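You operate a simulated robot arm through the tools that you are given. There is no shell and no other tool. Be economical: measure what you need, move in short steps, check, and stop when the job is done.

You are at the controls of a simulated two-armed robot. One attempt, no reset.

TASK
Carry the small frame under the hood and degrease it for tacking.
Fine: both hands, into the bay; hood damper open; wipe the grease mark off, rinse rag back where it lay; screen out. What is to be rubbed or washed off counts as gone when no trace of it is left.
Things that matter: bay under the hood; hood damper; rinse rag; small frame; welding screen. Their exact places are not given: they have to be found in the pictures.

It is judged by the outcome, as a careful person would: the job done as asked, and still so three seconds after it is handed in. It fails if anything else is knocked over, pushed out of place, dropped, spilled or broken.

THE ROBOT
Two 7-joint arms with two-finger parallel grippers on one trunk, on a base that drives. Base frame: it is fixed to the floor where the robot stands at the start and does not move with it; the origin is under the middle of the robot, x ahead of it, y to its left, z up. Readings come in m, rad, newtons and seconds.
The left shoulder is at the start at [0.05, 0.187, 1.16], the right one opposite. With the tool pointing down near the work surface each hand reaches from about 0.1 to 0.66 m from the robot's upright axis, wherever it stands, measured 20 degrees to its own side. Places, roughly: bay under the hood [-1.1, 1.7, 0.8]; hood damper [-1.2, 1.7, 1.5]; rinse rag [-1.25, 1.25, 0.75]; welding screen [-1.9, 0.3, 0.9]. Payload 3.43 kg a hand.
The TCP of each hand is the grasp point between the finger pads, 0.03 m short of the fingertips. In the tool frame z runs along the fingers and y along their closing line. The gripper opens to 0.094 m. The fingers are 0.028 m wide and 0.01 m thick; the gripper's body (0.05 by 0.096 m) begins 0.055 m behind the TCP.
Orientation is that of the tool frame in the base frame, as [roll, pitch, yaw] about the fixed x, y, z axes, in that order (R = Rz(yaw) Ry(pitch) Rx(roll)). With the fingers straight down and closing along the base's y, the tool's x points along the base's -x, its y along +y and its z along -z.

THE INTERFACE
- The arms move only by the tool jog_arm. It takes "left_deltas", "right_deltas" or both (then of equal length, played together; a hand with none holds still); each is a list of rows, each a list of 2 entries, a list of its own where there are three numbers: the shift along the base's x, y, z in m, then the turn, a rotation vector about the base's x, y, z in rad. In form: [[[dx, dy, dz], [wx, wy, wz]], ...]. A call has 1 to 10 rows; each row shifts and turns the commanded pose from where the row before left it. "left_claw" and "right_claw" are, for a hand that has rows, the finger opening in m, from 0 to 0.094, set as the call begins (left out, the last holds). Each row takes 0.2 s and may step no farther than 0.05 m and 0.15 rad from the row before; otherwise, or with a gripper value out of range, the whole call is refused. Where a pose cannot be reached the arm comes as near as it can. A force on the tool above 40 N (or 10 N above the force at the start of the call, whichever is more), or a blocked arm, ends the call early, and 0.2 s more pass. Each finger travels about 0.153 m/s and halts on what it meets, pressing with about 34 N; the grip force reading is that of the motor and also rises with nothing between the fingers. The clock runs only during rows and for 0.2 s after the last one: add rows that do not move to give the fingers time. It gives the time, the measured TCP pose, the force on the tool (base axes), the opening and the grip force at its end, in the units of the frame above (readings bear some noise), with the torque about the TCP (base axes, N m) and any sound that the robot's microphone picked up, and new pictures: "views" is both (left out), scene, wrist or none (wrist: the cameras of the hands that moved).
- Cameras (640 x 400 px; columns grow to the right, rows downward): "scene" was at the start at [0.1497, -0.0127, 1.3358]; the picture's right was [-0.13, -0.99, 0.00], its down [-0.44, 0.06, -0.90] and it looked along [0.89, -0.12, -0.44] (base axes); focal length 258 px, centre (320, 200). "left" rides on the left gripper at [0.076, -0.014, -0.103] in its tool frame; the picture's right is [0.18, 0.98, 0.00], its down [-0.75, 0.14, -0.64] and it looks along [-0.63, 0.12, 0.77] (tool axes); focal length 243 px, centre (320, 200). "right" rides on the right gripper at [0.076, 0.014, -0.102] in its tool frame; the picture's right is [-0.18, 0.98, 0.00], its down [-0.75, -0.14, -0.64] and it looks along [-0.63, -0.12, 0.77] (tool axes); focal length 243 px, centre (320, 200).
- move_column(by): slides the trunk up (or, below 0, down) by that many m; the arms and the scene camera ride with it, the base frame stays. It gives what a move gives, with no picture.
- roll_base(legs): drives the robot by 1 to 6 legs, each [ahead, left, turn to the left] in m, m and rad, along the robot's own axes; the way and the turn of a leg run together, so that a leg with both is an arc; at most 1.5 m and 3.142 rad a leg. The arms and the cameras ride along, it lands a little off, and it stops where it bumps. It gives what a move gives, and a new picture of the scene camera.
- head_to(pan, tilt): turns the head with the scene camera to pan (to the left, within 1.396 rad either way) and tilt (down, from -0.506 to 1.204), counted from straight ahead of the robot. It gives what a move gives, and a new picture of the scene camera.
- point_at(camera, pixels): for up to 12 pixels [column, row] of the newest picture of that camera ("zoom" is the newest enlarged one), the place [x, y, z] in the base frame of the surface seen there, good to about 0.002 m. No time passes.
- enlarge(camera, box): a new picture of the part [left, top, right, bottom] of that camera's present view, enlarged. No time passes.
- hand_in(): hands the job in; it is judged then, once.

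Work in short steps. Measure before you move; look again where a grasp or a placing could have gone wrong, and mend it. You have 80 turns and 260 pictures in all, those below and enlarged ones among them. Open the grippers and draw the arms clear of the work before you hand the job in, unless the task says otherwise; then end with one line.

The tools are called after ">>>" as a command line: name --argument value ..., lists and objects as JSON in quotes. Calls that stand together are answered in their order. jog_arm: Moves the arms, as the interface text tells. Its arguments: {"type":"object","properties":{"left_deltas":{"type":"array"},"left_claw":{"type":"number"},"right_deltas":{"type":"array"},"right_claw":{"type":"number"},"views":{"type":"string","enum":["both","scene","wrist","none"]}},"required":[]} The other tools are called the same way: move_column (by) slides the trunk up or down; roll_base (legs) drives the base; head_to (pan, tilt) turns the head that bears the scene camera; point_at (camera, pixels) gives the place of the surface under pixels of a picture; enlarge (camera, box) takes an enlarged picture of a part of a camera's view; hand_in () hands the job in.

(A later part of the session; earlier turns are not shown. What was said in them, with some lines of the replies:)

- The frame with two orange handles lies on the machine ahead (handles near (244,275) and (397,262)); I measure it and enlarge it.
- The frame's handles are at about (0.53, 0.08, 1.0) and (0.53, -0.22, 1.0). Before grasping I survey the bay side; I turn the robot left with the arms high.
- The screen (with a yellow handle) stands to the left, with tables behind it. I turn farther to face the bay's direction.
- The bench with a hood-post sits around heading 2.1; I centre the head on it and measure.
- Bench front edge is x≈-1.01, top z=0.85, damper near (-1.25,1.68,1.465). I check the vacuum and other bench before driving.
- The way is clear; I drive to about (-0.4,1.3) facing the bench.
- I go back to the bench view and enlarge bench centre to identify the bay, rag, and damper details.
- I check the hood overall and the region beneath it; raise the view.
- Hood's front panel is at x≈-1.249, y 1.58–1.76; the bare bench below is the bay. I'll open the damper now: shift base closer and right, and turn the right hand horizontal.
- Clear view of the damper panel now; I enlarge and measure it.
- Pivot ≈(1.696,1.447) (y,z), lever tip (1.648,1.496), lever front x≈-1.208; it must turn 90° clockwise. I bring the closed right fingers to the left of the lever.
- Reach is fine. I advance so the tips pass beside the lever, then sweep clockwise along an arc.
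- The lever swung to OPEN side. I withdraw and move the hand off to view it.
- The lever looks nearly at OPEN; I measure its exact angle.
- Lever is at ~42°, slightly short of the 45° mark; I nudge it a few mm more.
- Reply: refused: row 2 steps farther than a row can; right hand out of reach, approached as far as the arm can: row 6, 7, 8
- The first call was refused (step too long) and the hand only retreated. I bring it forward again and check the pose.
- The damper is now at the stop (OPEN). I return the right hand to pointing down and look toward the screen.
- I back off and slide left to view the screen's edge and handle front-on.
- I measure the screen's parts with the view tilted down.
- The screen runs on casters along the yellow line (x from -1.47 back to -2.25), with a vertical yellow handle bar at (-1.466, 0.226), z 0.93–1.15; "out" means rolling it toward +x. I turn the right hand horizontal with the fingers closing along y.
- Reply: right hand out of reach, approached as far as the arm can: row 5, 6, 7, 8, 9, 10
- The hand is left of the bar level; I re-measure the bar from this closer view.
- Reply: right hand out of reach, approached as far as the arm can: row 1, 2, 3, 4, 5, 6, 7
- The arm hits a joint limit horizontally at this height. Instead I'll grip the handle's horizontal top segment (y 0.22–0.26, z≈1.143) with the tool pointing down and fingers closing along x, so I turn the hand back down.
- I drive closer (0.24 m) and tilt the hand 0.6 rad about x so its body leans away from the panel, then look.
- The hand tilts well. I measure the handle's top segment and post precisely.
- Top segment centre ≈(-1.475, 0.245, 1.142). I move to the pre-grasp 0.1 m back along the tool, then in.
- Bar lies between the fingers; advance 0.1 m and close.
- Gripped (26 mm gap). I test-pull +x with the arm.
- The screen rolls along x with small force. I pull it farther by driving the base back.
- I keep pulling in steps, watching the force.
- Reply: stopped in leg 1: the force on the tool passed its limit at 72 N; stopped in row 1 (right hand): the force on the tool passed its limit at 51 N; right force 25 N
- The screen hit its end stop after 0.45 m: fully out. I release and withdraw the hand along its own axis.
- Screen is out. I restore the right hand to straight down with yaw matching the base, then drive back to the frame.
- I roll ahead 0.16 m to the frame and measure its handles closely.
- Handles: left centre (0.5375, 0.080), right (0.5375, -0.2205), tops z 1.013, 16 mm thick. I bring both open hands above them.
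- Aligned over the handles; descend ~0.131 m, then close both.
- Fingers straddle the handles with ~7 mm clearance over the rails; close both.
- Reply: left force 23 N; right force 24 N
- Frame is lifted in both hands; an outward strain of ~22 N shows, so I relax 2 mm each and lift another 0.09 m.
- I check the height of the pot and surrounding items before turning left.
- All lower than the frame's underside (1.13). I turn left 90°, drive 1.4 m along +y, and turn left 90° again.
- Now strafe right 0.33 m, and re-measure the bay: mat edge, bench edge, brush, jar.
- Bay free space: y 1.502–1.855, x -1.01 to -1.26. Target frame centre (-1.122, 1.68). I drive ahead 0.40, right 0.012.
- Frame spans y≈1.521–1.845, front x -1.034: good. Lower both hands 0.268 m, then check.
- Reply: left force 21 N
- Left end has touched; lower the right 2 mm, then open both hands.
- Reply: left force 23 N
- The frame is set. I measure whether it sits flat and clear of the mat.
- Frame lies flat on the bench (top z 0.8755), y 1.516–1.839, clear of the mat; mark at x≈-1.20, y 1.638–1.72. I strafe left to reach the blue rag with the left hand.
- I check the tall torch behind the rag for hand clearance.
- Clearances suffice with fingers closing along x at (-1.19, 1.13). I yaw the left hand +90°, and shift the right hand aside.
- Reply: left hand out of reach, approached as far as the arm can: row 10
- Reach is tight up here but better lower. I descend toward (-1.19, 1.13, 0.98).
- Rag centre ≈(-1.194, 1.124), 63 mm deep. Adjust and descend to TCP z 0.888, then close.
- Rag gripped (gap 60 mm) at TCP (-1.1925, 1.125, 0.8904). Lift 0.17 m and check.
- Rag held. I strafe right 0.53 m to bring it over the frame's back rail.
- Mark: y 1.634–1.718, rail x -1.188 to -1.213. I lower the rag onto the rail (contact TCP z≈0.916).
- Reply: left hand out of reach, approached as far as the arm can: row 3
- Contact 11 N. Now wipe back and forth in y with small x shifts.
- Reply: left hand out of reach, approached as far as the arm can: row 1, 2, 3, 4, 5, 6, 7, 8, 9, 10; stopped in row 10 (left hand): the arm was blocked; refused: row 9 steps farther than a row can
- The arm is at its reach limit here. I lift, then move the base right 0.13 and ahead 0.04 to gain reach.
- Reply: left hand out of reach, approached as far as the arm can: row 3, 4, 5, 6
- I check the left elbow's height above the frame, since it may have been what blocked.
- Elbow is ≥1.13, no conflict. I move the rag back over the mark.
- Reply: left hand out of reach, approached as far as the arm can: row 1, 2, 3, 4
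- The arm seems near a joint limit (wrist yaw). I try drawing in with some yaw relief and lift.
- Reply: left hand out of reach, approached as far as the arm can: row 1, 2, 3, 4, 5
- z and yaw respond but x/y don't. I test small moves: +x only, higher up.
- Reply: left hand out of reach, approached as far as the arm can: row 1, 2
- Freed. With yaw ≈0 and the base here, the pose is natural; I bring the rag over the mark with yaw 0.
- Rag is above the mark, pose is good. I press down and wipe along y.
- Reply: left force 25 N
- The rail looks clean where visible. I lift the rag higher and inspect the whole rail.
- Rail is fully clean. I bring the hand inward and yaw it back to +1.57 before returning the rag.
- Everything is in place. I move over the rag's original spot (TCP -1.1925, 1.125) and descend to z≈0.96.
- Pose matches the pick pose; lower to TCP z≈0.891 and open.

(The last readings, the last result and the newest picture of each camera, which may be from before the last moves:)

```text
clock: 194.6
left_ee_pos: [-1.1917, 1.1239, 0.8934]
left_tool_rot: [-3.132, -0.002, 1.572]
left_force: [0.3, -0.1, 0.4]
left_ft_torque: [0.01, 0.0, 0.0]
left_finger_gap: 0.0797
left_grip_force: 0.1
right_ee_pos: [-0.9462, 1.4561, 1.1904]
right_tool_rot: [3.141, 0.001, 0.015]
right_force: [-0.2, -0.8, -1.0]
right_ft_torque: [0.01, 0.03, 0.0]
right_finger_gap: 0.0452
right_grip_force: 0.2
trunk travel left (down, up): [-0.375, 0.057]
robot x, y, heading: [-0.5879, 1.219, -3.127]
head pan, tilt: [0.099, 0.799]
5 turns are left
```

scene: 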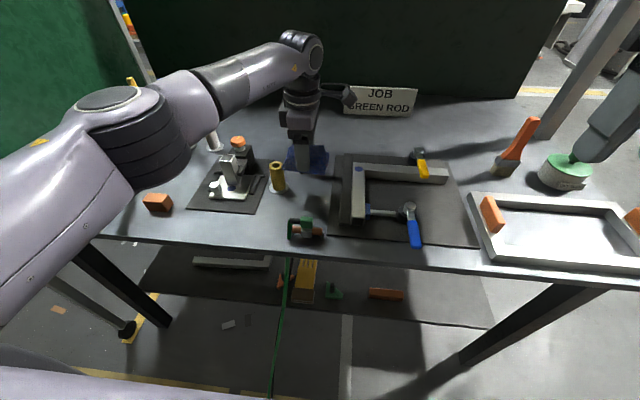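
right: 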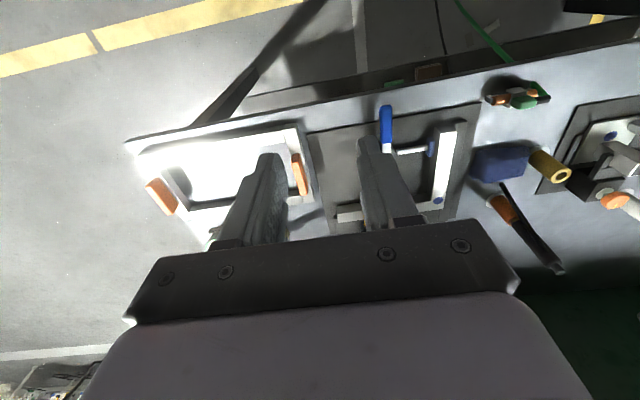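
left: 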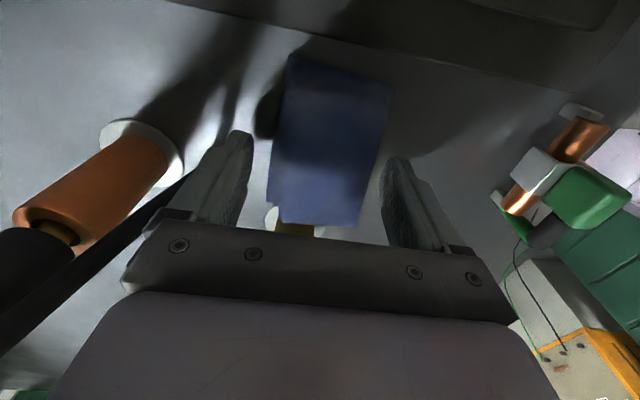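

5 turns are left. The rag is down; I lift straight up and draw the hand back, then check once.

>>> jog_arm --left_deltas '[[[0, 0, 0.03], [0, 0, 0]], [[0, 0, 0.04], [0, 0, 0]], [[0, 0, 0.05], [0, 0, 0]], [[0, 0, 0.05], [0, 0, 0]], [[0.02, 0, 0.04], [0, 0, 0]], [[0.04, 0, 0.02], [0, 0, 0]], [[0.045, 0, 0], [0, 0, 0]], [[0.045, 0, 0], [0, 0, 0]]]' --views "scene"

>>> roll_base --legs '[[-0.25, 0, 0]]'

>>> enlarge --camera "scene" --box '[200, 60, 560, 280]'

```text
clock: 196.4
left_ee_pos: [-1.0437, 1.1223, 1.1272]
left_tool_rot: [-3.134, -0.003, 1.575]
left_force: [-0.1, 0.3, 0.0]
left_ft_torque: [-0.02, 0.01, -0.04]
left_finger_gap: 0.08
left_grip_force: 0.2
right_ee_pos: [-0.9451, 1.4551, 1.191]
right_tool_rot: [-3.14, 0.003, 0.015]
right_force: [-0.3, -0.4, 0.2]
right_ft_torque: [0.0, 0.05, -0.01]
right_finger_gap: 0.0451
right_grip_force: 0.0
trunk travel left (down, up): [-0.375, 0.057]
robot x, y, heading: [-0.588, 1.2193, -3.131]
head pan, tilt: [0.099, 0.799]
```

scene: 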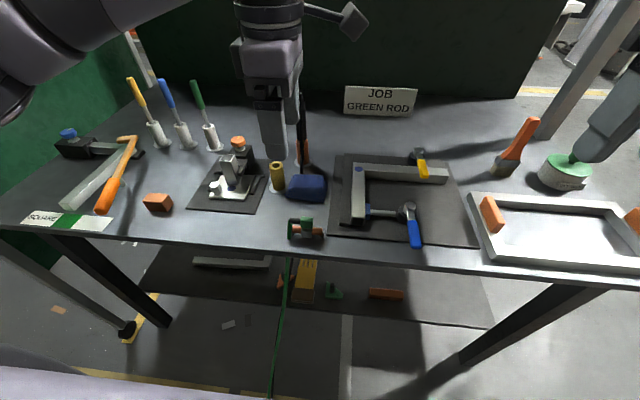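

```text
clock: 198.2
left_ee_pos: [-0.7952, 1.125, 1.127]
left_tool_rot: [-3.134, -0.002, 1.572]
left_force: [0.2, -0.2, -0.1]
left_ft_torque: [0.01, 0.03, 0.02]
left_finger_gap: 0.08
left_grip_force: 0.0
right_ee_pos: [-0.6982, 1.4591, 1.191]
right_tool_rot: [-3.142, 0.001, 0.015]
right_force: [-0.5, 0.2, -0.8]
right_ft_torque: [-0.03, 0.01, -0.02]
right_finger_gap: 0.0451
right_grip_force: 0.1
trunk travel left (down, up): [-0.375, 0.057]
robot x, y, heading: [-0.3416, 1.2185, -3.134]
head pan, tilt: [0.099, 0.799]
```

scene: 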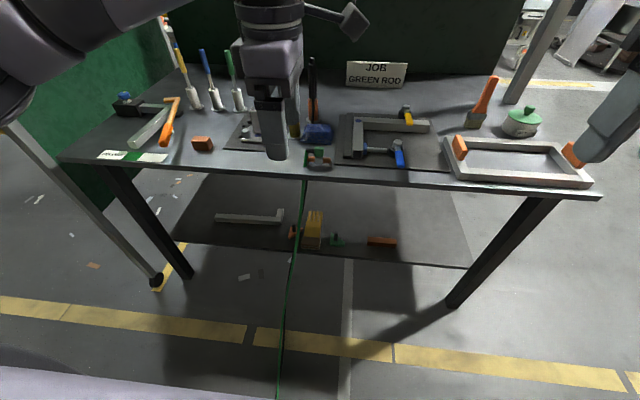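

```text
1.78 times, centred on (380, 170) of scene
4 turns are left
```

zoom: 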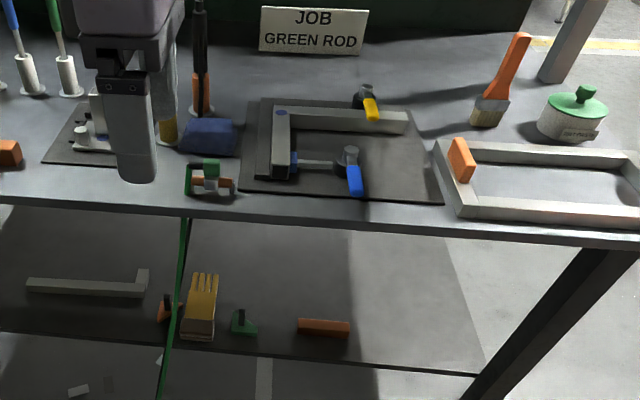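

The frame is in the bay and clean, the rag is back in its spot, the screen and damper are set, and the arms are clear with grippers open. I hand in.

>>> hand_in

```text
The job is handed in.
```

The small frame was carried in both hands into the bay under the hood, the damper turned to OPEN, the grease mark wiped off with no trace visible, the rinse rag put back where it lay, and the welding screen pulled out to its stop; handed in with grippers open and arms clear.
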